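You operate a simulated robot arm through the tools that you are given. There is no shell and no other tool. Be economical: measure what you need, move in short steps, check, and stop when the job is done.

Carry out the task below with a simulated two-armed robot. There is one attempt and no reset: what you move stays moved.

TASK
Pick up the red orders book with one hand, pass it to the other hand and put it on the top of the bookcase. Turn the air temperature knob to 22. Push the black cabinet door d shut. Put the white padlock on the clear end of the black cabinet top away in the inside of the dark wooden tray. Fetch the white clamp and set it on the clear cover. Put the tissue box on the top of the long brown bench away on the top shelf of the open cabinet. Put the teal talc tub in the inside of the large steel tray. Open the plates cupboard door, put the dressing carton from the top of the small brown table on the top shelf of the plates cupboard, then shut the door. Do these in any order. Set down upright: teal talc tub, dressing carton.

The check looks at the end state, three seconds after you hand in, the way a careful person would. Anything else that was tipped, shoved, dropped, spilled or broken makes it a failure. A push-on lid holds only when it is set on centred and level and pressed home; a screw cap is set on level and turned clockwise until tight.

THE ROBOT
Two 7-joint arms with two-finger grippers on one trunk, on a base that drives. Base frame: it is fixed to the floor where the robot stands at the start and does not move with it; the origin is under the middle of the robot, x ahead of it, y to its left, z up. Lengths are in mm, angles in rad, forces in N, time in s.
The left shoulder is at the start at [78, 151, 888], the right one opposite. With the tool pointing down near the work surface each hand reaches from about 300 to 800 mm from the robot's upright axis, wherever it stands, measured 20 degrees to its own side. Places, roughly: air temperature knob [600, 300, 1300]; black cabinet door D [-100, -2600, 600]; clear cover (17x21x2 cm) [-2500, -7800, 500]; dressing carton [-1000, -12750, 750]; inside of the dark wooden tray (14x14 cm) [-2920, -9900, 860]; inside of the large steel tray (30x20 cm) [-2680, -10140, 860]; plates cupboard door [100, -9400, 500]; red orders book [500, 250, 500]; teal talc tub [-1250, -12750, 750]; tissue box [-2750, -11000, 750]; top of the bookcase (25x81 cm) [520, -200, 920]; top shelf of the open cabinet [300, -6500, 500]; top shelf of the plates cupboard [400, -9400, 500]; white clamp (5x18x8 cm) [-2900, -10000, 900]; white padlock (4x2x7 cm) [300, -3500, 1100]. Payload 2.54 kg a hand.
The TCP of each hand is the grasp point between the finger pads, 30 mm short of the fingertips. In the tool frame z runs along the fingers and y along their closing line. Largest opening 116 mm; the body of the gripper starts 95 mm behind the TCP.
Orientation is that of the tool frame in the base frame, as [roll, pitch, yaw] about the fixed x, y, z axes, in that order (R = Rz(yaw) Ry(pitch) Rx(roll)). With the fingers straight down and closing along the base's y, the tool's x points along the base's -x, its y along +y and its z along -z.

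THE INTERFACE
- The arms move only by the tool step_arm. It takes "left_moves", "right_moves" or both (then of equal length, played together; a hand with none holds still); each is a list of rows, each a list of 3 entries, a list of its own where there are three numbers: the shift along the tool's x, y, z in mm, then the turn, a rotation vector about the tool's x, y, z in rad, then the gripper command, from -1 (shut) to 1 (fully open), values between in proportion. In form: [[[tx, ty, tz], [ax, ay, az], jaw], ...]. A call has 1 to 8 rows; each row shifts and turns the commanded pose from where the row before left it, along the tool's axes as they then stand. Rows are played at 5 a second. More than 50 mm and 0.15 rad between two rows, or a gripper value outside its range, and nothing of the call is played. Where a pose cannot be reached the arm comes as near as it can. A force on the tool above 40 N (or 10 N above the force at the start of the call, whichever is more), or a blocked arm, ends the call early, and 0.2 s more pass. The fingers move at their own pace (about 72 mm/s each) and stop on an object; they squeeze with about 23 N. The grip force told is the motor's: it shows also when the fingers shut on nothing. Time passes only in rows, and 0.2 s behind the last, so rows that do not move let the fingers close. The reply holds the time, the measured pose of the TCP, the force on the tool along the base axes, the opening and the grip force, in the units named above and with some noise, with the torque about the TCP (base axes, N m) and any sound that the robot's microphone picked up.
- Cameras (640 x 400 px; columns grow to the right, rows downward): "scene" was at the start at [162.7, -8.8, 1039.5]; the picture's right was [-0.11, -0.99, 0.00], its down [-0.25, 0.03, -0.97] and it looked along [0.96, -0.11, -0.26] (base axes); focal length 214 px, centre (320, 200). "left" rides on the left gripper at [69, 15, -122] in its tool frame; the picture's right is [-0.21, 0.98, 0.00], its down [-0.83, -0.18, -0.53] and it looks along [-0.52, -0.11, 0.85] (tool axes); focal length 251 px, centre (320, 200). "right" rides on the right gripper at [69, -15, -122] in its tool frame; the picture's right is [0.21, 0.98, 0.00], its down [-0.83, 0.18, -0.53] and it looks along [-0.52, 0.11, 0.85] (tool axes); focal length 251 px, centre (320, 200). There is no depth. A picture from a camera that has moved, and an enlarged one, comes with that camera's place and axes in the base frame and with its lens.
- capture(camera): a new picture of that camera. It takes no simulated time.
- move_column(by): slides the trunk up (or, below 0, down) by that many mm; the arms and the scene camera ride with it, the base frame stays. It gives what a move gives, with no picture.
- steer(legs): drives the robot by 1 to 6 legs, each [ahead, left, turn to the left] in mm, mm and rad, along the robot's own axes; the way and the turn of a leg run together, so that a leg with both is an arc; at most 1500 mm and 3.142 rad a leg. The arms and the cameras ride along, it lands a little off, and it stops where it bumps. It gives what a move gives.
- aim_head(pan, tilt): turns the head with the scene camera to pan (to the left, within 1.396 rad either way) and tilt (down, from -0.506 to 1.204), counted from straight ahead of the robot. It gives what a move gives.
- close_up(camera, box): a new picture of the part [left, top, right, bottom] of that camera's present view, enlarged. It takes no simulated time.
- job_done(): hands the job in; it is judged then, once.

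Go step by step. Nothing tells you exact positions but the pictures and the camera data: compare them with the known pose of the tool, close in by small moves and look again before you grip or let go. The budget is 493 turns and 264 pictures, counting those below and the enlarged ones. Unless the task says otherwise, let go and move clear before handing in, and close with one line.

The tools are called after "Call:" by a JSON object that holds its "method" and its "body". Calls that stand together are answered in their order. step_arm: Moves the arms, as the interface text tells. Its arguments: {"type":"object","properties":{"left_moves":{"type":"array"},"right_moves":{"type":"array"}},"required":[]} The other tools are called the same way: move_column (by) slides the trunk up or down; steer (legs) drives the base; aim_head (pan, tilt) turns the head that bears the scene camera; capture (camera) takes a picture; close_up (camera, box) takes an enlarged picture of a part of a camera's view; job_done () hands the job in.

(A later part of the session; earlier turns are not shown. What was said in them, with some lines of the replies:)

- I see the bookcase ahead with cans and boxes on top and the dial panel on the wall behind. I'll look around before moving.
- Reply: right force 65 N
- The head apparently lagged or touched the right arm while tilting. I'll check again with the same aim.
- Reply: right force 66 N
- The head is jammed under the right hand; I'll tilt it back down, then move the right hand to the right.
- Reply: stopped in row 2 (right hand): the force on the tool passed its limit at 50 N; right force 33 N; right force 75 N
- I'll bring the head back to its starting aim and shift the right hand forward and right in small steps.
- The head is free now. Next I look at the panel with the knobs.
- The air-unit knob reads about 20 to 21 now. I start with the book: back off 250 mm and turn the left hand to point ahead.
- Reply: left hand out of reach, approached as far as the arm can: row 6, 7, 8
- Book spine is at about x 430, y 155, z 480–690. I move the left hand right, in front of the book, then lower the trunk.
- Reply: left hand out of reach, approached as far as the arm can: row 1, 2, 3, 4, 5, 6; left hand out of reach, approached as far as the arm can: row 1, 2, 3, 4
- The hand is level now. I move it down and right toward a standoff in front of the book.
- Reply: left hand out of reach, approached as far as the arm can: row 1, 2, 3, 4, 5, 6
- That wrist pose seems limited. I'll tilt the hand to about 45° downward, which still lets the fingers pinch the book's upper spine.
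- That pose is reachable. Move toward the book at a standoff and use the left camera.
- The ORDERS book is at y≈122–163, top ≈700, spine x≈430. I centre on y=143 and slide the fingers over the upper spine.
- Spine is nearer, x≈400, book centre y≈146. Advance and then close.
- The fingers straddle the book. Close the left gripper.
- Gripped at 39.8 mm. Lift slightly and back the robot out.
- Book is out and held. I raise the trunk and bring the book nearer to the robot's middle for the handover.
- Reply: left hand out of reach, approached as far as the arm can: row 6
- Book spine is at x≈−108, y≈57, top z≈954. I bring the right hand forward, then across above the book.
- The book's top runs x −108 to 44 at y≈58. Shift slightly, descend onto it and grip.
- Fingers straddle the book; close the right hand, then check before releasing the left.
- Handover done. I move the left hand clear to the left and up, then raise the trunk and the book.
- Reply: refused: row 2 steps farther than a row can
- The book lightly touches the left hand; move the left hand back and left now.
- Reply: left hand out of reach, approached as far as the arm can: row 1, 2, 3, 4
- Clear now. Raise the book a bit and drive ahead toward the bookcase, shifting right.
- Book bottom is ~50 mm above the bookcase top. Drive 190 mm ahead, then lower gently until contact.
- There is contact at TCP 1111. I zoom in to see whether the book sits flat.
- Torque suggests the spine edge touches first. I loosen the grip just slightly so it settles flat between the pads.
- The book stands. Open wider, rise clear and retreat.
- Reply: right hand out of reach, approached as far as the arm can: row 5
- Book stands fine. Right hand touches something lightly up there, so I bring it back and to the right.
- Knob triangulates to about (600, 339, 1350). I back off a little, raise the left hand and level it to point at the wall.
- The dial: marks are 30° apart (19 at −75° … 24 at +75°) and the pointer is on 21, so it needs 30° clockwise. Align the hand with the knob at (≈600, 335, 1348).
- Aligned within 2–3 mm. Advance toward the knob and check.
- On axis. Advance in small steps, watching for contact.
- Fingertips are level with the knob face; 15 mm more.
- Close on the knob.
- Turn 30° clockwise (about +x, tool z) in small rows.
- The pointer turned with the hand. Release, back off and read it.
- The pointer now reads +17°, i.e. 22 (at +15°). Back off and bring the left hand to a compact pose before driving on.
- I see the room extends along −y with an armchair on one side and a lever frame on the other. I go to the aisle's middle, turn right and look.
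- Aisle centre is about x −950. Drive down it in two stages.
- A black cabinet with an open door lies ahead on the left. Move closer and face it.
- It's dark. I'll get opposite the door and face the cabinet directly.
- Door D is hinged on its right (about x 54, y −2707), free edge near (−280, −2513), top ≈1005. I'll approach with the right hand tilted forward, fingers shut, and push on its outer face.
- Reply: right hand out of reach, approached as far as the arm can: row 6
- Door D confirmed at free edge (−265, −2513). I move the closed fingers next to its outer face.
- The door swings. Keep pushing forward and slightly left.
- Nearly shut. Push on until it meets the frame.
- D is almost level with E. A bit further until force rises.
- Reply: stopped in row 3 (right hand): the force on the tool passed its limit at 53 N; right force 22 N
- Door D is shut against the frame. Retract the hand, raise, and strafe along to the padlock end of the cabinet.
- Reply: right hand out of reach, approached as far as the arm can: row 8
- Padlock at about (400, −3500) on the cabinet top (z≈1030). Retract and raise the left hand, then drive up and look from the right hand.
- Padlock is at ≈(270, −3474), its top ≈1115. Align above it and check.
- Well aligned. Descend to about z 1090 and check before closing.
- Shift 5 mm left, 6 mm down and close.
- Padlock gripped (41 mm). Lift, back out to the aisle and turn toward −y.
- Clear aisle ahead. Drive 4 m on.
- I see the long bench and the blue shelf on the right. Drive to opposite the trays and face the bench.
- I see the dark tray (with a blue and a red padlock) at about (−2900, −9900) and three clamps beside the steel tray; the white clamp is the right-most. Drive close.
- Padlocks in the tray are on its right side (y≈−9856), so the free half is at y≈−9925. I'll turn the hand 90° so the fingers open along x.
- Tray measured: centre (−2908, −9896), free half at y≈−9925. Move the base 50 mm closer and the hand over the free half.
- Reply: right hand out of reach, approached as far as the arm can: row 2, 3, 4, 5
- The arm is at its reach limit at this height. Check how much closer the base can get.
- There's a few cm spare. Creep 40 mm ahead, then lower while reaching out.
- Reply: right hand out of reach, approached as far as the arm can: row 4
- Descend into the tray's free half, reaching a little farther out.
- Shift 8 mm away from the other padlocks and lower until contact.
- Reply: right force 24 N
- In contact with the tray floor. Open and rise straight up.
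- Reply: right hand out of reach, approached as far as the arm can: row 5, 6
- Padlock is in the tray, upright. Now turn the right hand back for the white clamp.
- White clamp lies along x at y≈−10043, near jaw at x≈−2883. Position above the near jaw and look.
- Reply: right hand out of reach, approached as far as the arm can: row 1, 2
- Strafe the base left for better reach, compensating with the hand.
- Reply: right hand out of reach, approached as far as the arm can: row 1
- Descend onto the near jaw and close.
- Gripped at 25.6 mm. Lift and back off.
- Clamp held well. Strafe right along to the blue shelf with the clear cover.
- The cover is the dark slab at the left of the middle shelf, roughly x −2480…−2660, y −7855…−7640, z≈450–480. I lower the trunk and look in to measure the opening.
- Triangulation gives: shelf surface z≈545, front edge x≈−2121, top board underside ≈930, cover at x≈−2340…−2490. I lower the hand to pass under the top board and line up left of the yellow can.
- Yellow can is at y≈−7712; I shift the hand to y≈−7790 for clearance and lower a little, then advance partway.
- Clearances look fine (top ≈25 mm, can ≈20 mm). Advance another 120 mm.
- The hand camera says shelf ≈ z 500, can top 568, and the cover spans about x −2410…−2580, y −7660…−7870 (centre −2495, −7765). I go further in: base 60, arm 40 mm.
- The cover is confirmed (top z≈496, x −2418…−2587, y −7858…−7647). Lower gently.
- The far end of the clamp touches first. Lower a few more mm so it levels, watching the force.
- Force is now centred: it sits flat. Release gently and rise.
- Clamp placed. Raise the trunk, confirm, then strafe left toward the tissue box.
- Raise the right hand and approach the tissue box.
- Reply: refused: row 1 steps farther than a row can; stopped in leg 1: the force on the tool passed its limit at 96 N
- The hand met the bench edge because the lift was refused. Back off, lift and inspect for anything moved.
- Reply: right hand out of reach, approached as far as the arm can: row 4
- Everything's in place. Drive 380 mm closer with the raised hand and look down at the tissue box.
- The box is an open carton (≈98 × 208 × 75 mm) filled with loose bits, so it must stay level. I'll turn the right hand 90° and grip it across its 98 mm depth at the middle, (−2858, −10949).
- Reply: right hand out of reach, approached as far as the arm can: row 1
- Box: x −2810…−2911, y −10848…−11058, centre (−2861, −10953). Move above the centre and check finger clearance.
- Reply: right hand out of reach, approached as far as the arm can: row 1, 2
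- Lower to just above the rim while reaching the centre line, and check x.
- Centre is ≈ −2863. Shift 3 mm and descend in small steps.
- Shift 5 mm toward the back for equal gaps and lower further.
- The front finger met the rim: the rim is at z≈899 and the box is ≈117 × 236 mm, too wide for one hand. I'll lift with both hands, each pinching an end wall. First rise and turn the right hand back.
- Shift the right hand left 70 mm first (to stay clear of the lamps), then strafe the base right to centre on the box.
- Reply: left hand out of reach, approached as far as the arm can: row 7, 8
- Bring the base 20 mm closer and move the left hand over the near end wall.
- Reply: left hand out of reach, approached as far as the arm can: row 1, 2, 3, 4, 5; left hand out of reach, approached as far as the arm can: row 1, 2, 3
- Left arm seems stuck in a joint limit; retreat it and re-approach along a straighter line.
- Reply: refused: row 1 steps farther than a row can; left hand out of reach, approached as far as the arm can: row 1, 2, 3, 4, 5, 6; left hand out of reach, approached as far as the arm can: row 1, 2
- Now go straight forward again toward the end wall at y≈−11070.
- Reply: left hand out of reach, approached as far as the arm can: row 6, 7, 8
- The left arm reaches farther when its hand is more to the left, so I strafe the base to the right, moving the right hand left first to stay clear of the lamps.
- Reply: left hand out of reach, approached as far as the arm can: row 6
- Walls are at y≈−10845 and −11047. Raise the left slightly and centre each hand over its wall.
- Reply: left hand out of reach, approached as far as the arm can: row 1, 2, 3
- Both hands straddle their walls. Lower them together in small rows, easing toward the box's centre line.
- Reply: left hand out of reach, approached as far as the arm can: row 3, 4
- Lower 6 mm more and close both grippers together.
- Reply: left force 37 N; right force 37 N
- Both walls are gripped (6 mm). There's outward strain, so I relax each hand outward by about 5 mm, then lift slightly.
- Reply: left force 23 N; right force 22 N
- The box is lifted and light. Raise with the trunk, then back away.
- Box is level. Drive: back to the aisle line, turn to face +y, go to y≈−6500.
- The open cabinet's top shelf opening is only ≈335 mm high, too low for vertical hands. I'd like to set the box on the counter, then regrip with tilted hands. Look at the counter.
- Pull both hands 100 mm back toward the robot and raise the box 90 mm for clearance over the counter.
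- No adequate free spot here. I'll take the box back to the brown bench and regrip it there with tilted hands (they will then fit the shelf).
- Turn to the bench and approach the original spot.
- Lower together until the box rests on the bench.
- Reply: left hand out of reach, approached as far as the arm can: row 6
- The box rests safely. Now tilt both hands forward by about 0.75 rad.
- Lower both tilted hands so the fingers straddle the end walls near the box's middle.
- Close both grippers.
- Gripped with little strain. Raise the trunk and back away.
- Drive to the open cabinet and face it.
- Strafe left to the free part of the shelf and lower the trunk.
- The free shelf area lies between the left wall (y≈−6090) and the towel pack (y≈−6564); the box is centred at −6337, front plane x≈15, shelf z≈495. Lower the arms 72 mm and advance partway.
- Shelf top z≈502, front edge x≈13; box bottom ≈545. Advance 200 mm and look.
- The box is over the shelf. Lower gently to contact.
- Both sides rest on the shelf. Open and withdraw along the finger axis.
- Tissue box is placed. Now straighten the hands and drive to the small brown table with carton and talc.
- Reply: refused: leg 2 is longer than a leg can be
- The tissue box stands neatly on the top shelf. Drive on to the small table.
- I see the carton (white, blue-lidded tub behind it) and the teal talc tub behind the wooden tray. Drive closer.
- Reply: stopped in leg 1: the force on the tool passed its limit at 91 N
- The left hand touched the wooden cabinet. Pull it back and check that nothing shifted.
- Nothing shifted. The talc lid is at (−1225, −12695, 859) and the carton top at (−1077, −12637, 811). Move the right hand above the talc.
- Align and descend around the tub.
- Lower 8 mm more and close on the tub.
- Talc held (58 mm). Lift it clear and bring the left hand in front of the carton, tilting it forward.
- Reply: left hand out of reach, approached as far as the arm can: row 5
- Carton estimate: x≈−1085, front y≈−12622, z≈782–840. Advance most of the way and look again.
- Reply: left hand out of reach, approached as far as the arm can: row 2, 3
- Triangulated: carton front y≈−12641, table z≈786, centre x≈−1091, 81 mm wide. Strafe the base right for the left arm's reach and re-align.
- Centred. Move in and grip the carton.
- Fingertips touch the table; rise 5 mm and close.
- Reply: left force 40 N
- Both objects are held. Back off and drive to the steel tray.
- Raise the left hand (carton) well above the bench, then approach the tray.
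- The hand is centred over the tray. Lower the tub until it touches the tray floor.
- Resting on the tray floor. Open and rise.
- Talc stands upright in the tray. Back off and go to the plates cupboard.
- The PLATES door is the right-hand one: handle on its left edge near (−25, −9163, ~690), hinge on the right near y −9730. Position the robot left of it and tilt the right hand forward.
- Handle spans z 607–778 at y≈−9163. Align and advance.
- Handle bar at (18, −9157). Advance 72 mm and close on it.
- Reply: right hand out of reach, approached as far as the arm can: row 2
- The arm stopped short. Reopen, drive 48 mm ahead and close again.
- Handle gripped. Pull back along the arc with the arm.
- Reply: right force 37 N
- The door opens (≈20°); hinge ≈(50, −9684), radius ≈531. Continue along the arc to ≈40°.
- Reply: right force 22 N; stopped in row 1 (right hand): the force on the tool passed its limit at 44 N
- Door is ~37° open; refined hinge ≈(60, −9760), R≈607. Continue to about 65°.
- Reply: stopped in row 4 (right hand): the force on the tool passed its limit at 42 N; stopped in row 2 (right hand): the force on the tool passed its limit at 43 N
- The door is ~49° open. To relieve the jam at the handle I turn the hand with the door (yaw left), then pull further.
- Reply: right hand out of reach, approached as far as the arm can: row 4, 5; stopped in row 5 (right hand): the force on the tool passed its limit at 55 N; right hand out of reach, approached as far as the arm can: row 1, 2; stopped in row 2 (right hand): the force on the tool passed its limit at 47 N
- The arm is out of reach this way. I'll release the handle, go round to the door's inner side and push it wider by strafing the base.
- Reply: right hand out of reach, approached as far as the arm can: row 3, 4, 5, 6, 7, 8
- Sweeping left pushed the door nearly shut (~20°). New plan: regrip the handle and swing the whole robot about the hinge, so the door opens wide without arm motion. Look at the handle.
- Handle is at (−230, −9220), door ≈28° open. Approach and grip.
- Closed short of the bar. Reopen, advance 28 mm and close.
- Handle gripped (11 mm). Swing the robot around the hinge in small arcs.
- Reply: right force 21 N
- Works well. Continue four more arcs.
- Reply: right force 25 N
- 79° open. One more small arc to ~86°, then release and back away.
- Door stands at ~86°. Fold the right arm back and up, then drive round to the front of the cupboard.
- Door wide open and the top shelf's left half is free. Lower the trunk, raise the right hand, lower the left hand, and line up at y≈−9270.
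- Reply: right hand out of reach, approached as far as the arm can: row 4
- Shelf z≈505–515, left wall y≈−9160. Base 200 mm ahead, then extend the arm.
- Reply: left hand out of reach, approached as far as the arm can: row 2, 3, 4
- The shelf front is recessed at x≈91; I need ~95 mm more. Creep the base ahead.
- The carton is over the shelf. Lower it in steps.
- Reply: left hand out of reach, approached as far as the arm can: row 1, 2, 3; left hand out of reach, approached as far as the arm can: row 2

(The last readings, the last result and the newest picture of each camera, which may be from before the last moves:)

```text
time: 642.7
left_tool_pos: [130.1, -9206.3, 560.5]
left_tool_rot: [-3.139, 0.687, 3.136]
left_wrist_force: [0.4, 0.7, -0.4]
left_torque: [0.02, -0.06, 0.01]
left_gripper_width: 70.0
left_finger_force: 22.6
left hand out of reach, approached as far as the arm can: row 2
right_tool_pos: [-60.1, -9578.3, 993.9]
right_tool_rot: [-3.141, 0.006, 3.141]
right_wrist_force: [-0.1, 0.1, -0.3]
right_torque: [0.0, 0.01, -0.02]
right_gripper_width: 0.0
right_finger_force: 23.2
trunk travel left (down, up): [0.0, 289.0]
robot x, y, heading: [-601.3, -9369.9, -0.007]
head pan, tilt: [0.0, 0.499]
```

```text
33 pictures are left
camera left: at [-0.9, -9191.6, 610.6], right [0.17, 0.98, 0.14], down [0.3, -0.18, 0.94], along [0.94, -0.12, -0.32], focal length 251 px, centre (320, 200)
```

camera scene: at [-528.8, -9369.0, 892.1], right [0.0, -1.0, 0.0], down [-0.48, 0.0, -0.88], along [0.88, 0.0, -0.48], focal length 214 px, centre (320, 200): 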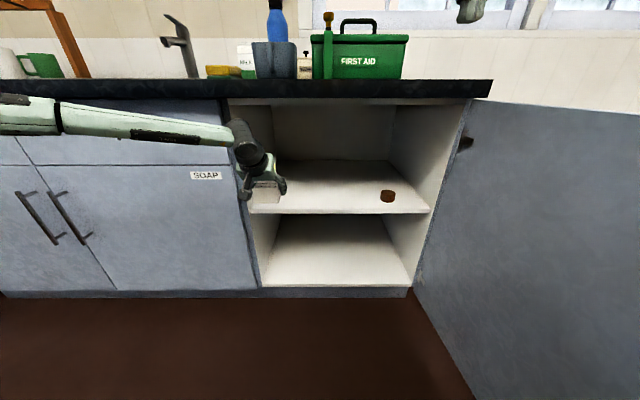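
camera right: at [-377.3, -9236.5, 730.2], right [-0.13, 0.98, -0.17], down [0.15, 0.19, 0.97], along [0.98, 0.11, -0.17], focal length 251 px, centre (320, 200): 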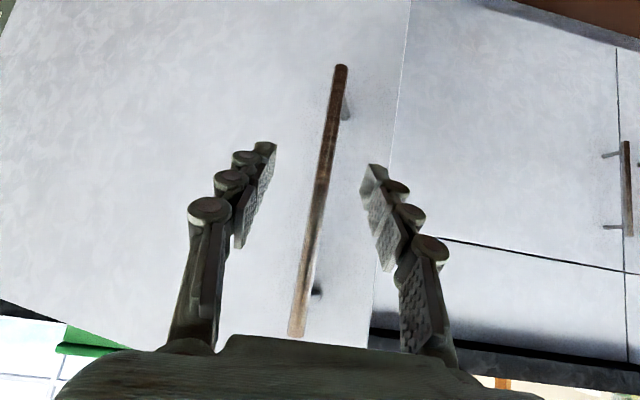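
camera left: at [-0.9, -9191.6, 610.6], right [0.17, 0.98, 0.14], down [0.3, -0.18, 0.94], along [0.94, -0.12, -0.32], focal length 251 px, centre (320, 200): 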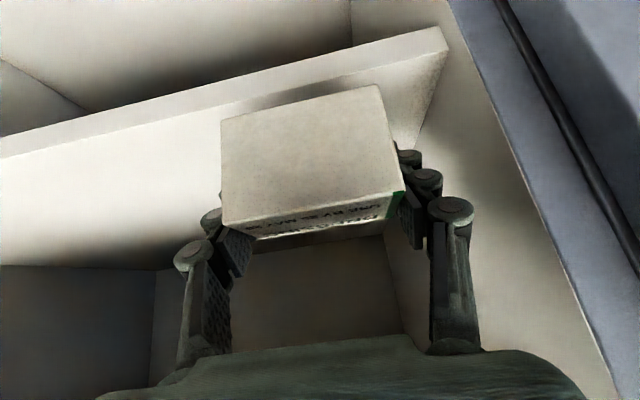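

Nearly touching. A few more small steps down.

Call:
{"method": "step_arm", "body": {"left_moves": [[[2, -1, 3], [0, 0, 0], -1], [[2, -1, 3], [0, 0, 0], -1]]}}

Call:
{"method": "step_arm", "body": {"left_moves": [[[2, -1, 3], [0, 0, 0], -1], [[2, -1, 3], [0, 0, 0], -1]]}}

```text
time: 643.3
left_tool_pos: [128.2, -9203.2, 556.3]
left_tool_rot: [-3.14, 0.69, 3.136]
left_wrist_force: [1.0, 0.8, -0.8]
left_torque: [0.04, -0.03, 0.05]
left_gripper_width: 70.2
left_finger_force: 22.9
left hand out of reach, approached as far as the arm can: row 2
right_tool_pos: [-61.4, -9577.5, 993.7]
right_tool_rot: [-3.14, 0.007, -3.141]
right_wrist_force: [-0.3, -0.4, 0.3]
right_torque: [-0.01, 0.02, 0.02]
right_gripper_width: 0.0
right_finger_force: 22.8
trunk travel left (down, up): [0.0, 289.0]
robot x, y, heading: [-597.0, -9369.5, -0.005]
head pan, tilt: [0.0, 0.499]
```

```text
time: 643.9
left_tool_pos: [124.4, -9205.1, 549.2]
left_tool_rot: [-3.14, 0.691, 3.138]
left_wrist_force: [-0.3, -0.1, -0.3]
left_torque: [0.03, -0.01, 0.03]
left_gripper_width: 70.1
left_finger_force: 23.1
left hand out of reach, approached as far as the arm can: row 2
right_tool_pos: [-60.2, -9576.4, 993.2]
right_tool_rot: [-3.139, 0.006, -3.14]
right_wrist_force: [0.0, -0.2, -0.3]
right_torque: [-0.02, -0.01, 0.02]
right_gripper_width: 0.1
right_finger_force: 22.9
trunk travel left (down, up): [0.0, 289.0]
robot x, y, heading: [-595.2, -9367.3, -0.004]
head pan, tilt: [0.0, 0.499]
```

Call:
{"method": "steer", "body": {"legs": [[25, 0, 0]]}}

Call:
{"method": "step_arm", "body": {"left_moves": [[[2, -1, 3], [0, 0, 0], -1], [[2, -1, 3], [0, 0, 0], -1]]}}

Call:
{"method": "capture", "body": {"camera": "left"}}

```text
time: 644.7
left_tool_pos: [150.1, -9203.9, 548.8]
left_tool_rot: [-3.14, 0.69, 3.137]
left_wrist_force: [0.1, -0.4, 0.3]
left_torque: [0.02, -0.01, 0.01]
left_gripper_width: 70.1
left_finger_force: 22.3
right_tool_pos: [-34.5, -9576.9, 993.3]
right_tool_rot: [-3.141, 0.008, -3.141]
right_wrist_force: [-0.1, 0.0, -0.2]
right_torque: [0.0, 0.03, 0.02]
right_gripper_width: 0.0
right_finger_force: 23.1
trunk travel left (down, up): [0.0, 289.0]
robot x, y, heading: [-571.6, -9372.1, 0.001]
head pan, tilt: [0.0, 0.499]
```

```text
time: 645.3
left_tool_pos: [147.5, -9202.6, 545.1]
left_tool_rot: [-3.14, 0.691, 3.136]
left_wrist_force: [-0.1, 0.1, 0.0]
left_torque: [-0.01, 0.01, 0.0]
left_gripper_width: 70.1
left_finger_force: 22.7
left hand out of reach, approached as far as the arm can: row 2
right_tool_pos: [-34.5, -9577.1, 993.6]
right_tool_rot: [3.141, 0.007, -3.141]
right_wrist_force: [-0.1, 0.7, 0.3]
right_torque: [-0.02, 0.0, 0.03]
right_gripper_width: 0.1
right_finger_force: 22.5
trunk travel left (down, up): [0.0, 289.0]
robot x, y, heading: [-573.6, -9370.7, -0.003]
head pan, tilt: [0.0, 0.499]
```

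```text
32 pictures are left
camera left: at [17.2, -9188.5, 594.1], right [0.17, 0.98, 0.13], down [0.3, -0.18, 0.94], along [0.94, -0.12, -0.32], focal length 251 px, centre (320, 200)
```

left: 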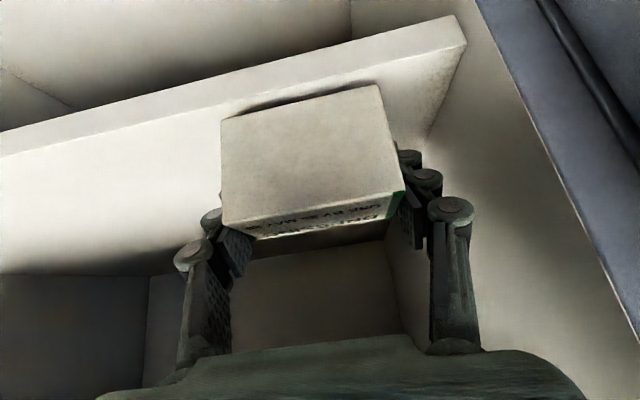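

Call:
{"method": "step_arm", "body": {"left_moves": [[[2, -1, 3], [0, 0, 0], -1], [[2, -1, 3], [0, 0, 0], -1]]}}

Call:
{"method": "step_arm", "body": {"left_moves": [[[1, -1, 3], [0, 0, 0], -1]]}}

Call:
{"method": "close_up", "body": {"camera": "left", "box": [180, 40, 480, 240]}}

```text
time: 645.9
left_tool_pos: [146.2, -9200.4, 539.2]
left_tool_rot: [-3.137, 0.689, 3.136]
left_wrist_force: [0.6, 0.4, -0.9]
left_torque: [0.02, 0.0, -0.06]
left_gripper_width: 70.3
left_finger_force: 23.3
left hand out of reach, approached as far as the arm can: row 2
right_tool_pos: [-35.4, -9577.3, 993.7]
right_tool_rot: [-3.14, 0.007, 3.141]
right_wrist_force: [-0.6, 0.7, 0.1]
right_torque: [-0.03, 0.0, 0.03]
right_gripper_width: 0.0
right_finger_force: 22.7
trunk travel left (down, up): [0.0, 289.0]
robot x, y, heading: [-573.7, -9371.3, -0.006]
head pan, tilt: [0.0, 0.499]
```

```text
time: 646.3
left_tool_pos: [146.0, -9200.4, 537.6]
left_tool_rot: [-3.139, 0.69, 3.136]
left_wrist_force: [-0.2, -0.1, -0.3]
left_torque: [0.0, 0.02, -0.02]
left_gripper_width: 70.2
left_finger_force: 22.5
right_tool_pos: [-37.0, -9576.3, 994.2]
right_tool_rot: [-3.141, 0.007, 3.141]
right_wrist_force: [0.0, 0.6, -0.2]
right_torque: [-0.04, -0.03, -0.01]
right_gripper_width: 0.0
right_finger_force: 23.1
trunk travel left (down, up): [0.0, 289.0]
robot x, y, heading: [-574.4, -9367.4, -0.005]
head pan, tilt: [0.0, 0.499]
```

```text
2.00 times, centred on (330, 140) of left
camera zoom: at [14.4, -9186.5, 587.5], right [0.17, 0.98, 0.13], down [0.3, -0.18, 0.94], along [0.94, -0.12, -0.32], focal length 503 px, centre (300, 320)
```

zoom: 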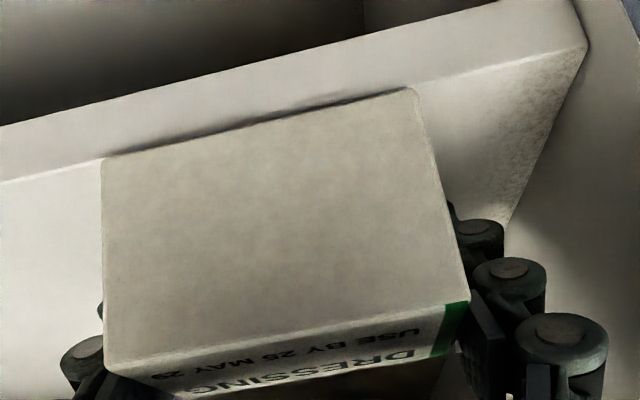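

The carton's front still overhangs the shelf edge. Raise slightly and move 50 mm further in.

Call:
{"method": "step_arm", "body": {"left_moves": [[[-9, 0, -11], [0, 0, 0], -1]]}}

Call:
{"method": "steer", "body": {"legs": [[50, 0, 0]]}}

Call:
{"method": "close_up", "body": {"camera": "left", "box": [180, 0, 520, 240]}}

Call:
{"method": "capture", "body": {"camera": "scene"}}

```text
time: 646.7
left_tool_pos: [147.9, -9201.6, 550.4]
left_tool_rot: [-3.14, 0.689, 3.137]
left_wrist_force: [0.1, -0.1, -0.2]
left_torque: [0.0, 0.0, 0.01]
left_gripper_width: 70.0
left_finger_force: 23.1
right_tool_pos: [-36.4, -9577.8, 993.8]
right_tool_rot: [-3.139, 0.007, 3.14]
right_wrist_force: [0.7, 0.7, 0.2]
right_torque: [0.0, 0.02, -0.03]
right_gripper_width: 0.0
right_finger_force: 22.6
trunk travel left (down, up): [0.0, 289.0]
robot x, y, heading: [-573.4, -9372.2, -0.001]
head pan, tilt: [0.0, 0.499]
```

```text
time: 647.6
left_tool_pos: [196.8, -9202.7, 552.1]
left_tool_rot: [-3.139, 0.691, 3.136]
left_wrist_force: [-0.8, 0.9, 0.3]
left_torque: [0.02, 0.02, -0.02]
left_gripper_width: 69.9
left_finger_force: 22.7
right_tool_pos: [13.5, -9578.0, 993.6]
right_tool_rot: [-3.14, 0.007, -3.141]
right_wrist_force: [0.3, 0.4, 0.0]
right_torque: [-0.02, -0.04, -0.01]
right_gripper_width: 0.0
right_finger_force: 23.1
trunk travel left (down, up): [0.0, 289.0]
robot x, y, heading: [-523.3, -9371.9, -0.004]
head pan, tilt: [0.0, 0.499]
```

```text
1.67 times, centred on (350, 120) of left
camera zoom: at [66.0, -9188.3, 600.9], right [0.17, 0.98, 0.14], down [0.3, -0.18, 0.94], along [0.94, -0.12, -0.32], focal length 419 px, centre (270, 333)
```

zoom: 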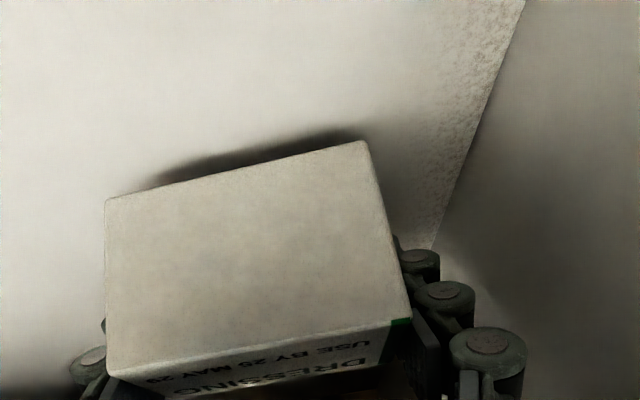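

```text
29 pictures are left
camera scene: at [-361.4, -9369.7, 892.1], right [0.0, -1.0, 0.0], down [-0.48, 0.0, -0.88], along [0.88, 0.0, -0.48], focal length 214 px, centre (320, 200)
```

scene: 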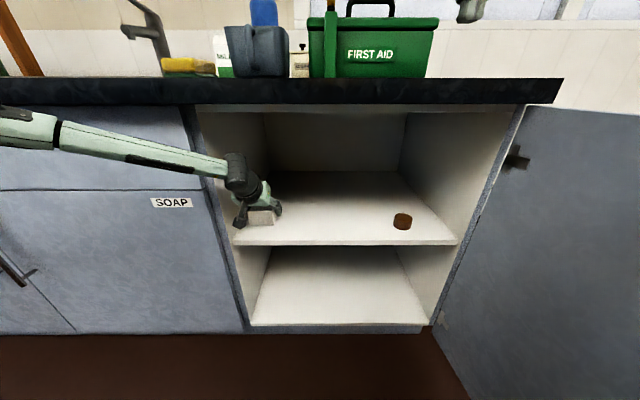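

Now the carton is well over the shelf. Lower until contact.

Call:
{"method": "step_arm", "body": {"left_moves": [[[4, -1, 5], [0, 0, 0], -1], [[3, -1, 4], [0, 0, 0], -1], [[2, -1, 3], [0, 0, 0], -1]]}}

Call:
{"method": "step_arm", "body": {"left_moves": [[[2, -1, 3], [0, 0, 0], -1], [[2, -1, 3], [0, 0, 0], -1]]}}

Call:
{"method": "close_up", "body": {"camera": "left", "box": [180, 0, 520, 240]}}

```text
time: 648.4
left_tool_pos: [194.2, -9202.1, 539.1]
left_tool_rot: [-3.138, 0.69, 3.136]
left_wrist_force: [0.1, 0.6, -0.4]
left_torque: [-0.01, 0.0, 0.0]
left_gripper_width: 70.0
left_finger_force: 22.6
left hand out of reach, approached as far as the arm can: row 3
right_tool_pos: [14.6, -9578.4, 993.6]
right_tool_rot: [-3.141, 0.006, -3.141]
right_wrist_force: [0.0, -0.6, -1.3]
right_torque: [-0.01, 0.02, 0.03]
right_gripper_width: 0.0
right_finger_force: 23.0
trunk travel left (down, up): [0.0, 289.0]
robot x, y, heading: [-523.8, -9371.5, -0.009]
head pan, tilt: [0.0, 0.499]
```

```text
time: 649.0
left_tool_pos: [193.8, -9202.1, 537.3]
left_tool_rot: [-3.138, 0.695, 3.134]
left_wrist_force: [1.8, -2.0, 8.9]
left_torque: [0.29, -0.09, -0.05]
left_gripper_width: 70.0
left_finger_force: 22.7
left hand out of reach, approached as far as the arm can: row 2
right_tool_pos: [13.8, -9577.4, 993.8]
right_tool_rot: [-3.141, 0.007, -3.141]
right_wrist_force: [0.4, 0.4, -0.1]
right_torque: [-0.04, -0.01, -0.02]
right_gripper_width: 0.1
right_finger_force: 22.9
trunk travel left (down, up): [0.0, 289.0]
robot x, y, heading: [-521.5, -9369.2, -0.005]
head pan, tilt: [0.0, 0.499]
```

```text
1.67 times, centred on (350, 120) of left
camera zoom: at [62.5, -9187.1, 585.4], right [0.17, 0.98, 0.13], down [0.29, -0.18, 0.94], along [0.94, -0.12, -0.32], focal length 419 px, centre (270, 333)
```

zoom: 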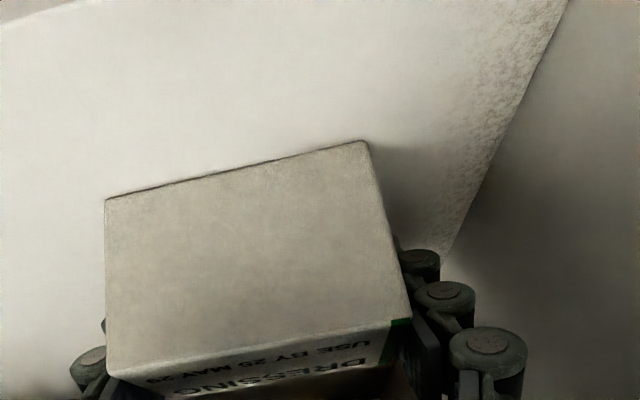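

The carton rests flat. Open a little and withdraw along the finger axis.

Call:
{"method": "step_arm", "body": {"left_moves": [[[0, 0, 0], [0, 0, 0], 0.27], [[0, 0, 0], [0, 0, 0], 0.36], [[0, 0, 0], [0, 0, 0], 0.36]]}}

Call:
{"method": "step_arm", "body": {"left_moves": [[[0, 0, -15], [0, 0, 0], 0.36], [[0, 0, -25], [0, 0, 0], 0.36], [[0, 0, -30], [0, 0, 0], 0.36]]}}

Call:
{"method": "capture", "body": {"camera": "left"}}

```text
time: 649.8
left_tool_pos: [192.6, -9201.3, 535.3]
left_tool_rot: [-3.138, 0.692, 3.137]
left_wrist_force: [4.1, -0.5, 7.0]
left_torque: [-0.02, -0.15, 0.03]
left_gripper_width: 79.3
left_finger_force: 0.2
right_tool_pos: [14.2, -9577.1, 992.9]
right_tool_rot: [3.142, 0.005, 3.142]
right_wrist_force: [-0.3, -0.4, 0.2]
right_torque: [-0.01, 0.0, -0.01]
right_gripper_width: 0.0
right_finger_force: 22.9
trunk travel left (down, up): [0.0, 289.0]
robot x, y, heading: [-525.1, -9370.9, -0.004]
head pan, tilt: [0.0, 0.499]
```

```text
time: 650.6
left_tool_pos: [146.4, -9202.5, 588.8]
left_tool_rot: [-3.141, 0.688, 3.136]
left_wrist_force: [0.0, 0.1, -0.3]
left_torque: [0.01, -0.01, -0.02]
left_gripper_width: 79.0
left_finger_force: 0.1
right_tool_pos: [14.8, -9577.3, 992.8]
right_tool_rot: [-3.141, 0.006, -3.142]
right_wrist_force: [-0.5, 0.2, -0.1]
right_torque: [0.0, 0.02, -0.01]
right_gripper_width: 0.1
right_finger_force: 22.8
trunk travel left (down, up): [0.0, 289.0]
robot x, y, heading: [-519.7, -9371.0, -0.001]
head pan, tilt: [0.0, 0.499]
```

```text
27 pictures are left
camera left: at [16.2, -9187.5, 638.4], right [0.17, 0.98, 0.13], down [0.3, -0.18, 0.94], along [0.94, -0.12, -0.32], focal length 251 px, centre (320, 200)
```

left: 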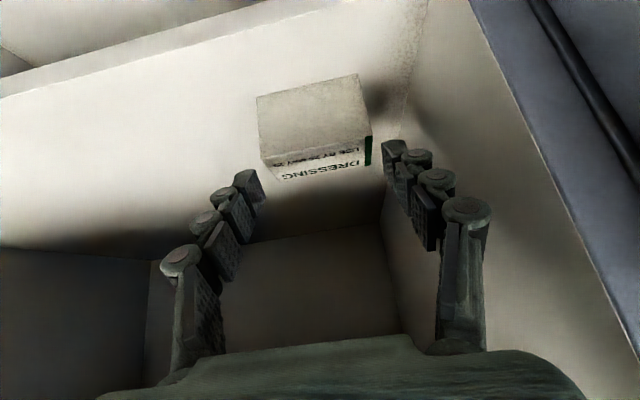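

The carton stands upright on the shelf. Back out and go round to the outer side of the door, left fingers closed.

Call:
{"method": "steer", "body": {"legs": [[-860, 0, 0], [0, -690, 0]]}}

Call:
{"method": "step_arm", "body": {"left_moves": [[[0, 0, 0], [0, 0, 0], -1], [[0, 0, 0], [0, 0, 0], -1]]}}

Call:
{"method": "capture", "body": {"camera": "scene"}}

```text
time: 661.7
left_tool_pos: [-702.1, -9887.0, 588.8]
left_tool_rot: [-3.139, 0.69, 3.131]
left_wrist_force: [-0.4, 0.3, -0.6]
left_torque: [0.0, 0.02, -0.02]
left_gripper_width: 79.0
left_finger_force: 0.1
right_tool_pos: [-837.4, -10263.4, 994.5]
right_tool_rot: [-3.139, 0.008, 3.138]
right_wrist_force: [-0.4, -0.3, -0.2]
right_torque: [0.01, 0.03, 0.02]
right_gripper_width: 0.0
right_finger_force: 22.8
trunk travel left (down, up): [0.0, 289.0]
robot x, y, heading: [-1373.4, -10055.2, -0.011]
head pan, tilt: [0.0, 0.499]
```

```text
time: 662.3
left_tool_pos: [-702.6, -9888.4, 589.0]
left_tool_rot: [-3.14, 0.689, 3.132]
left_wrist_force: [-0.6, -0.4, 0.6]
left_torque: [-0.03, 0.02, 0.01]
left_gripper_width: 0.2
left_finger_force: 3.7
right_tool_pos: [-836.0, -10263.3, 992.6]
right_tool_rot: [-3.139, 0.006, 3.137]
right_wrist_force: [-0.7, -0.8, 0.4]
right_torque: [-0.02, 0.04, -0.02]
right_gripper_width: 0.3
right_finger_force: 22.6
trunk travel left (down, up): [0.0, 289.0]
robot x, y, heading: [-1369.7, -10053.3, -0.005]
head pan, tilt: [0.0, 0.499]
```

```text
26 pictures are left
camera scene: at [-1211.1, -10053.2, 892.2], right [-0.01, -1.0, 0.0], down [-0.48, 0.0, -0.88], along [0.88, -0.01, -0.48], focal length 214 px, centre (320, 200)
```

scene: 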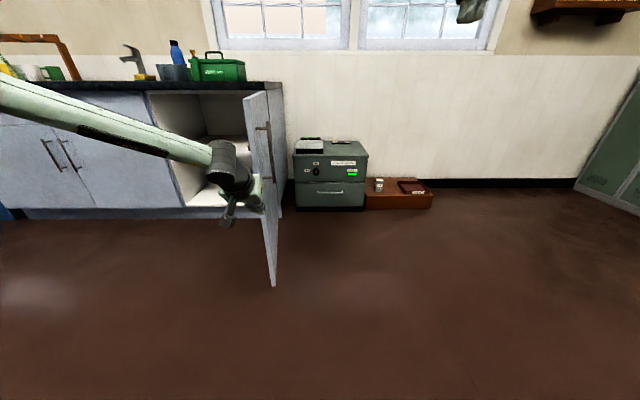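

The door is slightly past 90° (free edge ≈(−553, −9839)). Strafe right 120 mm, advance beside its outer face, and look.

Call:
{"method": "steer", "body": {"legs": [[0, -130, 0.005], [380, 0, 0]]}}

Call:
{"method": "capture", "body": {"camera": "scene"}}

```text
time: 666.2
left_tool_pos: [-321.7, -10008.7, 588.9]
left_tool_rot: [-3.139, 0.688, -3.141]
left_wrist_force: [-0.3, -0.1, -0.2]
left_torque: [-0.01, 0.03, 0.03]
left_gripper_width: 0.0
left_finger_force: 23.4
right_tool_pos: [-453.0, -10386.9, 992.7]
right_tool_rot: [-3.14, 0.006, -3.134]
right_wrist_force: [0.5, 0.3, 0.2]
right_torque: [0.05, 0.01, -0.01]
right_gripper_width: 0.1
right_finger_force: 23.1
trunk travel left (down, up): [0.0, 289.0]
robot x, y, heading: [-986.8, -10185.0, 0.004]
head pan, tilt: [0.0, 0.499]
```

```text
25 pictures are left
camera scene: at [-829.4, -10181.4, 892.2], right [0.0, -1.0, 0.0], down [-0.48, 0.0, -0.88], along [0.88, 0.0, -0.48], focal length 214 px, centre (320, 200)
```

scene: 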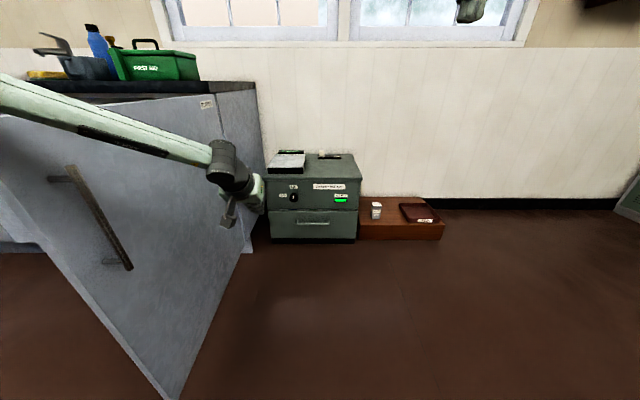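

I'll push with the right hand instead (its forearm stays clear of the door): raise trunk and left hand above door height, lower the right hand.

Call:
{"method": "move_column", "body": {"by": 150}}

Call:
{"method": "step_arm", "body": {"left_moves": [[[-25, 0, -31], [0, 0, 0], -1], [[-25, 0, -31], [0, 0, 0], -1], [[-25, 0, -31], [0, 0, 0], -1], [[-25, 0, -31], [0, 0, 0], -1], [[-25, 0, -31], [0, 0, 0], -1], [[-25, 0, -31], [0, 0, 0], -1]], "right_moves": [[[0, 0, 48], [0, 0, 0], -1], [[0, 0, 48], [0, 0, 0], -1], [[0, 0, 48], [0, 0, 0], -1], [[0, 0, 48], [0, 0, 0], -1], [[0, 0, 48], [0, 0, 0], -1], [[0, 0, 48], [0, 0, 0], -1]]}}

Call:
{"method": "step_arm", "body": {"right_moves": [[[-20, 0, 40], [0, -0.1, 0], -1], [[-20, 0, 40], [0, -0.1, 0], -1], [[-20, 0, 40], [0, -0.1, 0], -1], [[-10, 0, 30], [0, -0.1, 0], -1]]}}

Call:
{"method": "capture", "body": {"camera": "scene"}}

```text
time: 668.0
left_tool_pos: [-322.9, -10008.7, 739.3]
left_tool_rot: [-3.139, 0.688, -3.138]
left_wrist_force: [0.0, 0.4, -0.2]
left_torque: [0.0, 0.01, -0.01]
left_gripper_width: 0.0
left_finger_force: 23.0
right_tool_pos: [-451.8, -10388.2, 1143.2]
right_tool_rot: [-3.141, 0.007, -3.136]
right_wrist_force: [0.0, 0.0, -0.8]
right_torque: [-0.02, 0.02, 0.01]
right_gripper_width: 0.0
right_finger_force: 23.0
trunk travel left (down, up): [-150.0, 139.0]
robot x, y, heading: [-991.3, -10184.5, 0.005]
head pan, tilt: [0.0, 0.499]
```

```text
time: 669.4
left_tool_pos: [-324.3, -10010.5, 979.9]
left_tool_rot: [-3.141, 0.687, 3.141]
left_wrist_force: [-1.1, 0.2, 0.2]
left_torque: [0.02, 0.02, 0.0]
left_gripper_width: 0.0
left_finger_force: 23.1
right_tool_pos: [-450.7, -10387.8, 855.2]
right_tool_rot: [-3.14, 0.008, -3.135]
right_wrist_force: [-0.3, 0.4, 0.5]
right_torque: [-0.05, 0.01, 0.01]
right_gripper_width: 0.0
right_finger_force: 22.6
trunk travel left (down, up): [-150.0, 139.0]
robot x, y, heading: [-988.2, -10183.8, 0.003]
head pan, tilt: [0.0, 0.499]
```

```text
time: 670.4
left_tool_pos: [-323.8, -10009.9, 979.4]
left_tool_rot: [-3.138, 0.689, -3.14]
left_wrist_force: [-0.1, -0.7, 0.2]
left_torque: [0.02, 0.01, 0.02]
left_gripper_width: 0.0
left_finger_force: 23.1
right_tool_pos: [-359.4, -10387.0, 716.8]
right_tool_rot: [-3.14, 0.408, -3.136]
right_wrist_force: [0.0, -0.1, -1.1]
right_torque: [-0.02, 0.0, -0.03]
right_gripper_width: 0.0
right_finger_force: 22.2
trunk travel left (down, up): [-150.0, 139.0]
robot x, y, heading: [-990.7, -10184.5, 0.006]
head pan, tilt: [0.0, 0.499]
```

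```text
24 pictures are left
camera scene: at [-829.3, -10181.4, 1042.2], right [0.0, -1.0, 0.0], down [-0.48, 0.0, -0.88], along [0.88, 0.0, -0.48], focal length 214 px, centre (320, 200)
```

scene: 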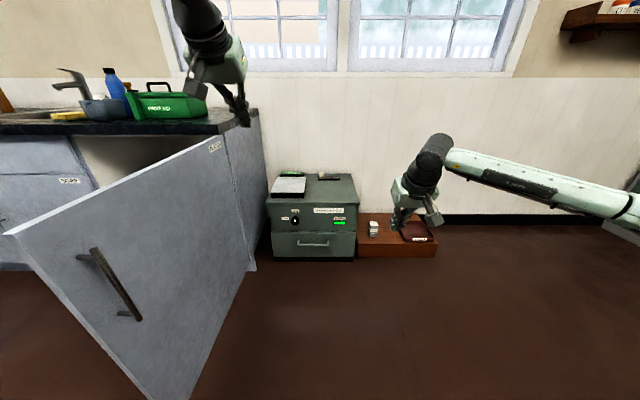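

Retract the left hand, lower the right a little, then strafe left to swing the door.

Call:
{"method": "step_arm", "body": {"left_moves": [[[31, 0, -25], [0, 0, 0], -1], [[31, 0, -25], [0, 0, 0], -1], [[31, 0, -25], [0, 0, 0], -1], [[31, 0, -25], [0, 0, 0], -1]], "right_moves": [[[5, 0, 13], [0, 0, 0], -1], [[5, 0, 13], [0, 0, 0], -1], [[5, 0, 13], [0, 0, 0], -1], [[5, 0, 11], [0, 0, 0], -1]]}}

Call:
{"method": "steer", "body": {"legs": [[25, 480, 0]]}}

Call:
{"method": "capture", "body": {"camera": "scene"}}

```text
time: 671.4
left_tool_pos: [-482.9, -10010.6, 975.9]
left_tool_rot: [-3.139, 0.688, -3.139]
left_wrist_force: [0.4, 0.1, -0.1]
left_torque: [-0.02, -0.01, 0.02]
left_gripper_width: 0.2
left_finger_force: 23.0
right_tool_pos: [-357.9, -10386.8, 663.6]
right_tool_rot: [-3.138, 0.407, -3.134]
right_wrist_force: [0.5, 0.0, 0.3]
right_torque: [0.0, 0.0, 0.02]
right_gripper_width: 0.2
right_finger_force: 22.9
trunk travel left (down, up): [-150.0, 139.0]
robot x, y, heading: [-988.8, -10182.3, 0.008]
head pan, tilt: [0.0, 0.499]
```

```text
time: 676.5
left_tool_pos: [-462.5, -9528.4, 974.9]
left_tool_rot: [-3.139, 0.69, -3.133]
left_wrist_force: [-0.8, -0.1, 1.0]
left_torque: [-0.01, -0.02, 0.01]
left_gripper_width: 0.1
left_finger_force: 23.4
right_tool_pos: [-334.5, -9903.3, 663.4]
right_tool_rot: [-3.14, 0.407, -3.128]
right_wrist_force: [-0.8, -0.5, 0.4]
right_torque: [0.0, 0.01, -0.02]
right_gripper_width: 0.1
right_finger_force: 23.0
trunk travel left (down, up): [-150.0, 139.0]
robot x, y, heading: [-968.2, -9701.1, 0.008]
head pan, tilt: [0.0, 0.499]
```

```text
23 pictures are left
camera scene: at [-807.1, -9701.4, 1042.2], right [0.01, -1.0, 0.0], down [-0.48, 0.0, -0.88], along [0.88, 0.01, -0.48], focal length 214 px, centre (320, 200)
```

scene: 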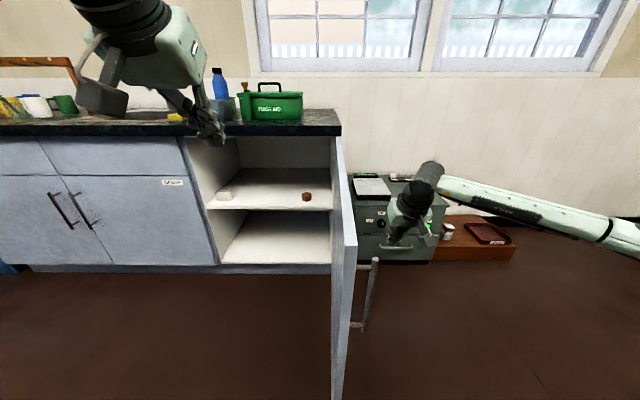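

Contact is near. Back 45 mm for clearance and continue strafing left.

Call:
{"method": "steer", "body": {"legs": [[-45, 0, 0], [0, 260, 0]]}}

Call:
{"method": "capture", "body": {"camera": "scene"}}

```text
time: 680.1
left_tool_pos: [-510.5, -9267.2, 976.7]
left_tool_rot: [-3.14, 0.69, -3.135]
left_wrist_force: [-0.3, -0.2, -0.5]
left_torque: [0.01, -0.02, 0.03]
left_gripper_width: 0.0
left_finger_force: 22.8
right_tool_pos: [-383.3, -9643.7, 664.0]
right_tool_rot: [-3.14, 0.405, -3.129]
right_wrist_force: [0.7, -0.3, -0.5]
right_torque: [-0.01, -0.01, -0.01]
right_gripper_width: 0.3
right_finger_force: 22.3
trunk travel left (down, up): [-150.0, 139.0]
robot x, y, heading: [-1014.5, -9442.0, 0.008]
head pan, tilt: [0.0, 0.499]
```

```text
22 pictures are left
camera scene: at [-855.9, -9440.6, 1042.2], right [0.01, -1.0, 0.0], down [-0.48, 0.0, -0.88], along [0.88, 0.01, -0.48], focal length 214 px, centre (320, 200)
```

scene: 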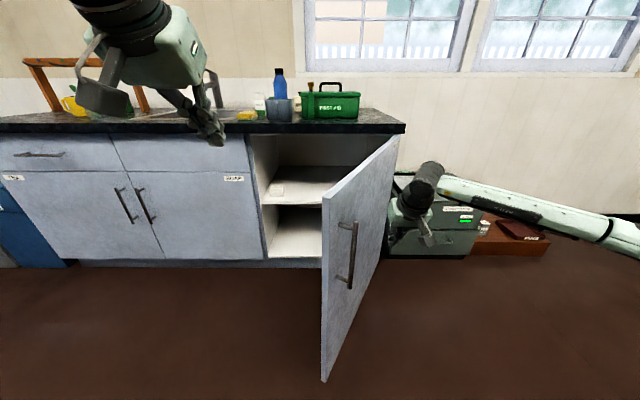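

Excellent, the door swings closed (~60°). Continue strafing.

Call:
{"method": "steer", "body": {"legs": [[0, 200, 0]]}}

Call:
{"method": "capture", "body": {"camera": "scene"}}

```text
time: 682.7
left_tool_pos: [-512.1, -9069.5, 976.0]
left_tool_rot: [-3.141, 0.688, -3.136]
left_wrist_force: [-0.5, -0.1, 0.2]
left_torque: [0.0, -0.01, -0.01]
left_gripper_width: 0.0
left_finger_force: 22.7
right_tool_pos: [-385.2, -9446.5, 663.7]
right_tool_rot: [-3.141, 0.408, -3.132]
right_wrist_force: [0.0, 0.3, 0.4]
right_torque: [-0.01, 0.02, 0.0]
right_gripper_width: 0.0
right_finger_force: 22.9
trunk travel left (down, up): [-150.0, 139.0]
robot x, y, heading: [-1021.0, -9245.3, 0.009]
head pan, tilt: [0.0, 0.499]
```

```text
21 pictures are left
camera scene: at [-857.5, -9242.6, 1042.2], right [0.01, -1.0, 0.0], down [-0.48, 0.0, -0.88], along [0.88, 0.01, -0.48], focal length 214 px, centre (320, 200)
```

scene: 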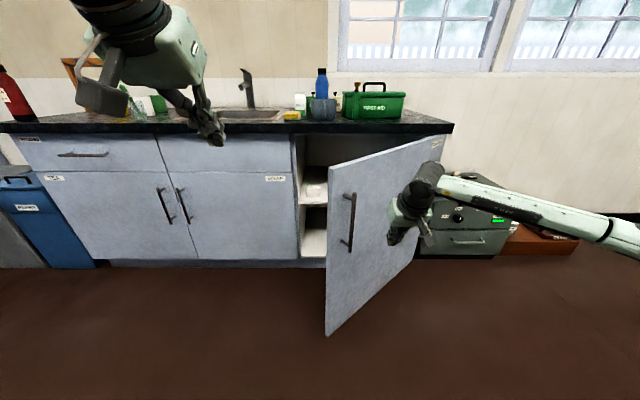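

Now push forward: drive ahead 300 mm, then look.

Call:
{"method": "steer", "body": {"legs": [[300, 0, 0]]}}

Call:
{"method": "capture", "body": {"camera": "scene"}}

```text
time: 684.7
left_tool_pos: [-216.8, -9068.0, 975.0]
left_tool_rot: [-3.14, 0.69, -3.137]
left_wrist_force: [0.1, -0.8, 0.2]
left_torque: [-0.01, -0.01, -0.02]
left_gripper_width: 0.0
left_finger_force: 22.5
right_tool_pos: [-88.3, -9443.8, 662.6]
right_tool_rot: [-3.14, 0.406, -3.132]
right_wrist_force: [0.4, 0.3, -0.1]
right_torque: [0.01, -0.04, -0.02]
right_gripper_width: 0.1
right_finger_force: 22.9
trunk travel left (down, up): [-150.0, 139.0]
robot x, y, heading: [-721.3, -9242.1, 0.006]
head pan, tilt: [0.0, 0.499]
```

```text
20 pictures are left
camera scene: at [-561.9, -9240.4, 1042.1], right [0.01, -1.0, 0.0], down [-0.48, 0.0, -0.88], along [0.88, 0.01, -0.48], focal length 214 px, centre (320, 200)
```

scene: 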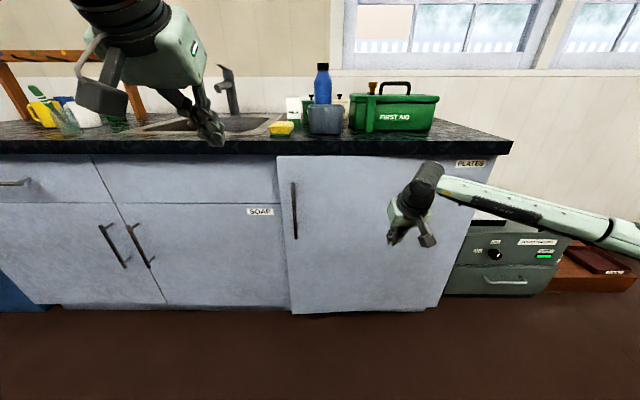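

Nearly shut. Press it home with the arm.

Call:
{"method": "step_arm", "body": {"right_moves": [[[-23, 0, 10], [0, 0, 0], -1], [[-23, 0, 10], [0, 0, 0], -1], [[-23, 0, 10], [0, 0, 0], -1], [[-18, 0, 8], [0, 0, 0], -1], [[-14, 0, 6], [0, 0, 0], -1], [[-9, 0, 4], [0, 0, 0], -1], [[-9, 0, 4], [0, 0, 0], -1]]}}

Call:
{"method": "capture", "body": {"camera": "scene"}}

```text
time: 686.3
left_tool_pos: [-215.9, -9067.0, 975.7]
left_tool_rot: [-3.14, 0.689, -3.137]
left_wrist_force: [0.1, 0.7, 0.7]
left_torque: [-0.03, 0.0, -0.02]
left_gripper_width: 0.0
left_finger_force: 22.9
right_tool_pos: [40.2, -9442.6, 661.4]
right_tool_rot: [-3.14, 0.406, -3.13]
right_wrist_force: [0.1, -0.2, -0.1]
right_torque: [-0.01, 0.02, 0.0]
right_gripper_width: 0.1
right_finger_force: 23.3
trunk travel left (down, up): [-150.0, 139.0]
robot x, y, heading: [-721.9, -9243.2, 0.011]
head pan, tilt: [0.0, 0.499]
```

```text
19 pictures are left
camera scene: at [-562.0, -9240.4, 1042.2], right [0.01, -1.0, 0.0], down [-0.48, 0.0, -0.88], along [0.88, 0.01, -0.48], focal length 214 px, centre (320, 200)
```

scene: 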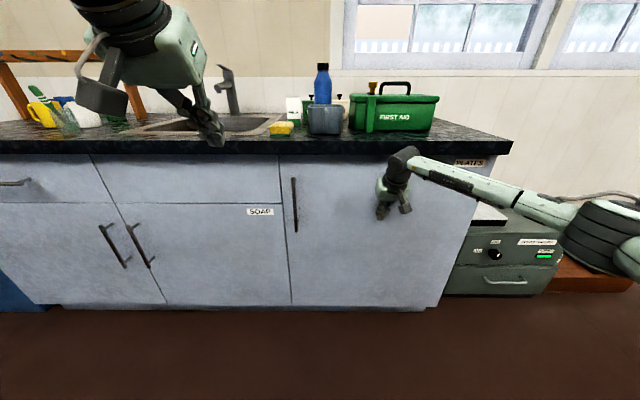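

Call:
{"method": "step_arm", "body": {"right_moves": [[[-7, 0, 3], [0, 0, 0], -1], [[-7, 0, 3], [0, 0, 0], -1], [[-5, 0, 2], [0, 0, 0], -1], [[-5, 0, 2], [0, 0, 0], -1]]}}

Call:
{"method": "close_up", "body": {"camera": "scene", "box": [240, 130, 520, 330]}}

```text
time: 687.1
left_tool_pos: [-218.0, -9068.1, 976.9]
left_tool_rot: [-3.14, 0.689, -3.136]
left_wrist_force: [-0.2, -0.2, 0.0]
left_torque: [0.01, -0.01, 0.01]
left_gripper_width: 0.0
left_finger_force: 23.1
right_tool_pos: [52.7, -9442.0, 660.4]
right_tool_rot: [-3.14, 0.392, -3.131]
right_wrist_force: [-12.1, 1.1, 5.1]
right_torque: [-0.07, 0.17, -0.08]
right_gripper_width: 5.6
right_finger_force: 27.8
trunk travel left (down, up): [-150.0, 139.0]
robot x, y, heading: [-723.8, -9244.9, 0.003]
head pan, tilt: [0.0, 0.499]
stopped in row 3 (right hand): the force on the tool passed its limit at 47 N (the readings are from after the stop); the commanded pose is now the measured one
```

```text
2.00 times, centred on (380, 230) of scene
camera zoom: at [-563.8, -9240.6, 1042.4], right [0.01, -1.0, 0.0], down [-0.48, 0.0, -0.88], along [0.88, 0.01, -0.48], focal length 429 px, centre (200, 140)
```

zoom: 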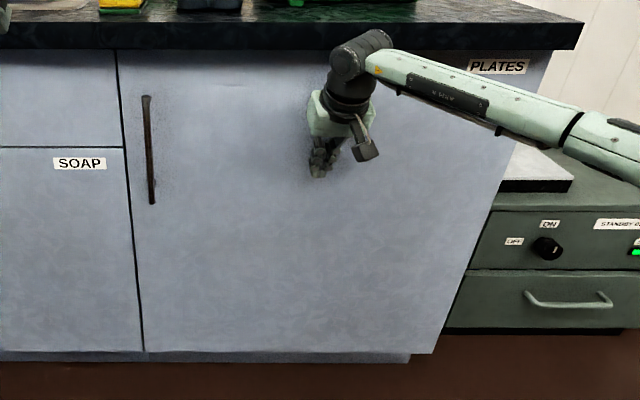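

The door is pressed home. Retract the hand, back away and take a last look.

Call:
{"method": "step_arm", "body": {"right_moves": [[[23, 0, -10], [0, 0, 0], -1], [[23, 0, -10], [0, 0, 0], -1], [[23, 0, -10], [0, 0, 0], -1]]}}

Call:
{"method": "steer", "body": {"legs": [[-500, 0, 0]]}}

Call:
{"method": "capture", "body": {"camera": "scene"}}

```text
time: 687.9
left_tool_pos: [-216.4, -9067.7, 977.1]
left_tool_rot: [-3.14, 0.689, -3.135]
left_wrist_force: [-0.5, 1.0, 0.1]
left_torque: [-0.01, 0.0, 0.0]
left_gripper_width: 0.0
left_finger_force: 23.5
right_tool_pos: [-20.7, -9442.9, 660.1]
right_tool_rot: [-3.137, 0.39, -3.13]
right_wrist_force: [0.3, 1.0, -0.8]
right_torque: [-0.01, 0.04, -0.02]
right_gripper_width: 0.0
right_finger_force: 28.4
trunk travel left (down, up): [-150.0, 139.0]
robot x, y, heading: [-724.2, -9244.8, 0.005]
head pan, tilt: [0.0, 0.499]
```

```text
time: 690.8
left_tool_pos: [-716.5, -9070.5, 975.5]
left_tool_rot: [-3.141, 0.687, -3.135]
left_wrist_force: [0.4, 0.4, -0.3]
left_torque: [0.02, 0.0, -0.02]
left_gripper_width: 0.1
left_finger_force: 23.4
right_tool_pos: [-520.3, -9444.6, 660.6]
right_tool_rot: [-3.138, 0.39, -3.126]
right_wrist_force: [0.1, 0.3, -0.8]
right_torque: [0.0, 0.01, 0.0]
right_gripper_width: 0.1
right_finger_force: 28.4
trunk travel left (down, up): [-150.0, 139.0]
robot x, y, heading: [-1221.2, -9246.5, 0.012]
head pan, tilt: [0.0, 0.499]
```

```text
17 pictures are left
camera scene: at [-1062.3, -9244.1, 1042.2], right [0.01, -1.0, 0.0], down [-0.48, 0.0, -0.88], along [0.88, 0.01, -0.48], focal length 214 px, centre (320, 200)
```

scene: 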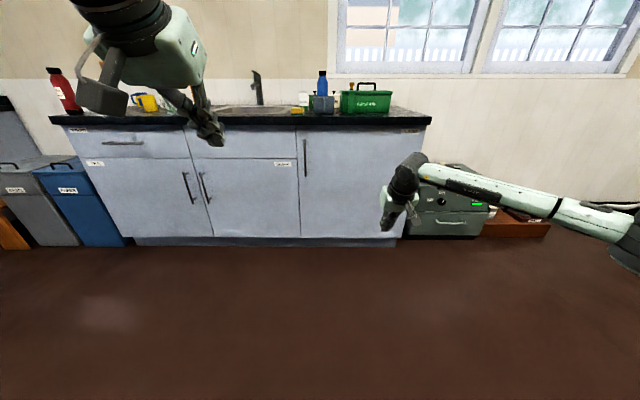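

The plates door stays shut, and every item was in place when I last saw it. I'm handing the job in.

Call:
{"method": "job_done", "body": {}}

```text
The job is handed in.
```

I did all eight tasks and handed the job in. Each item was in place when I last looked at it, but I didn't go back for a final round. On the way, one hand bumped the long bench and later the wooden cabinet on the small table; neither looked shifted in the pictures afterwards.
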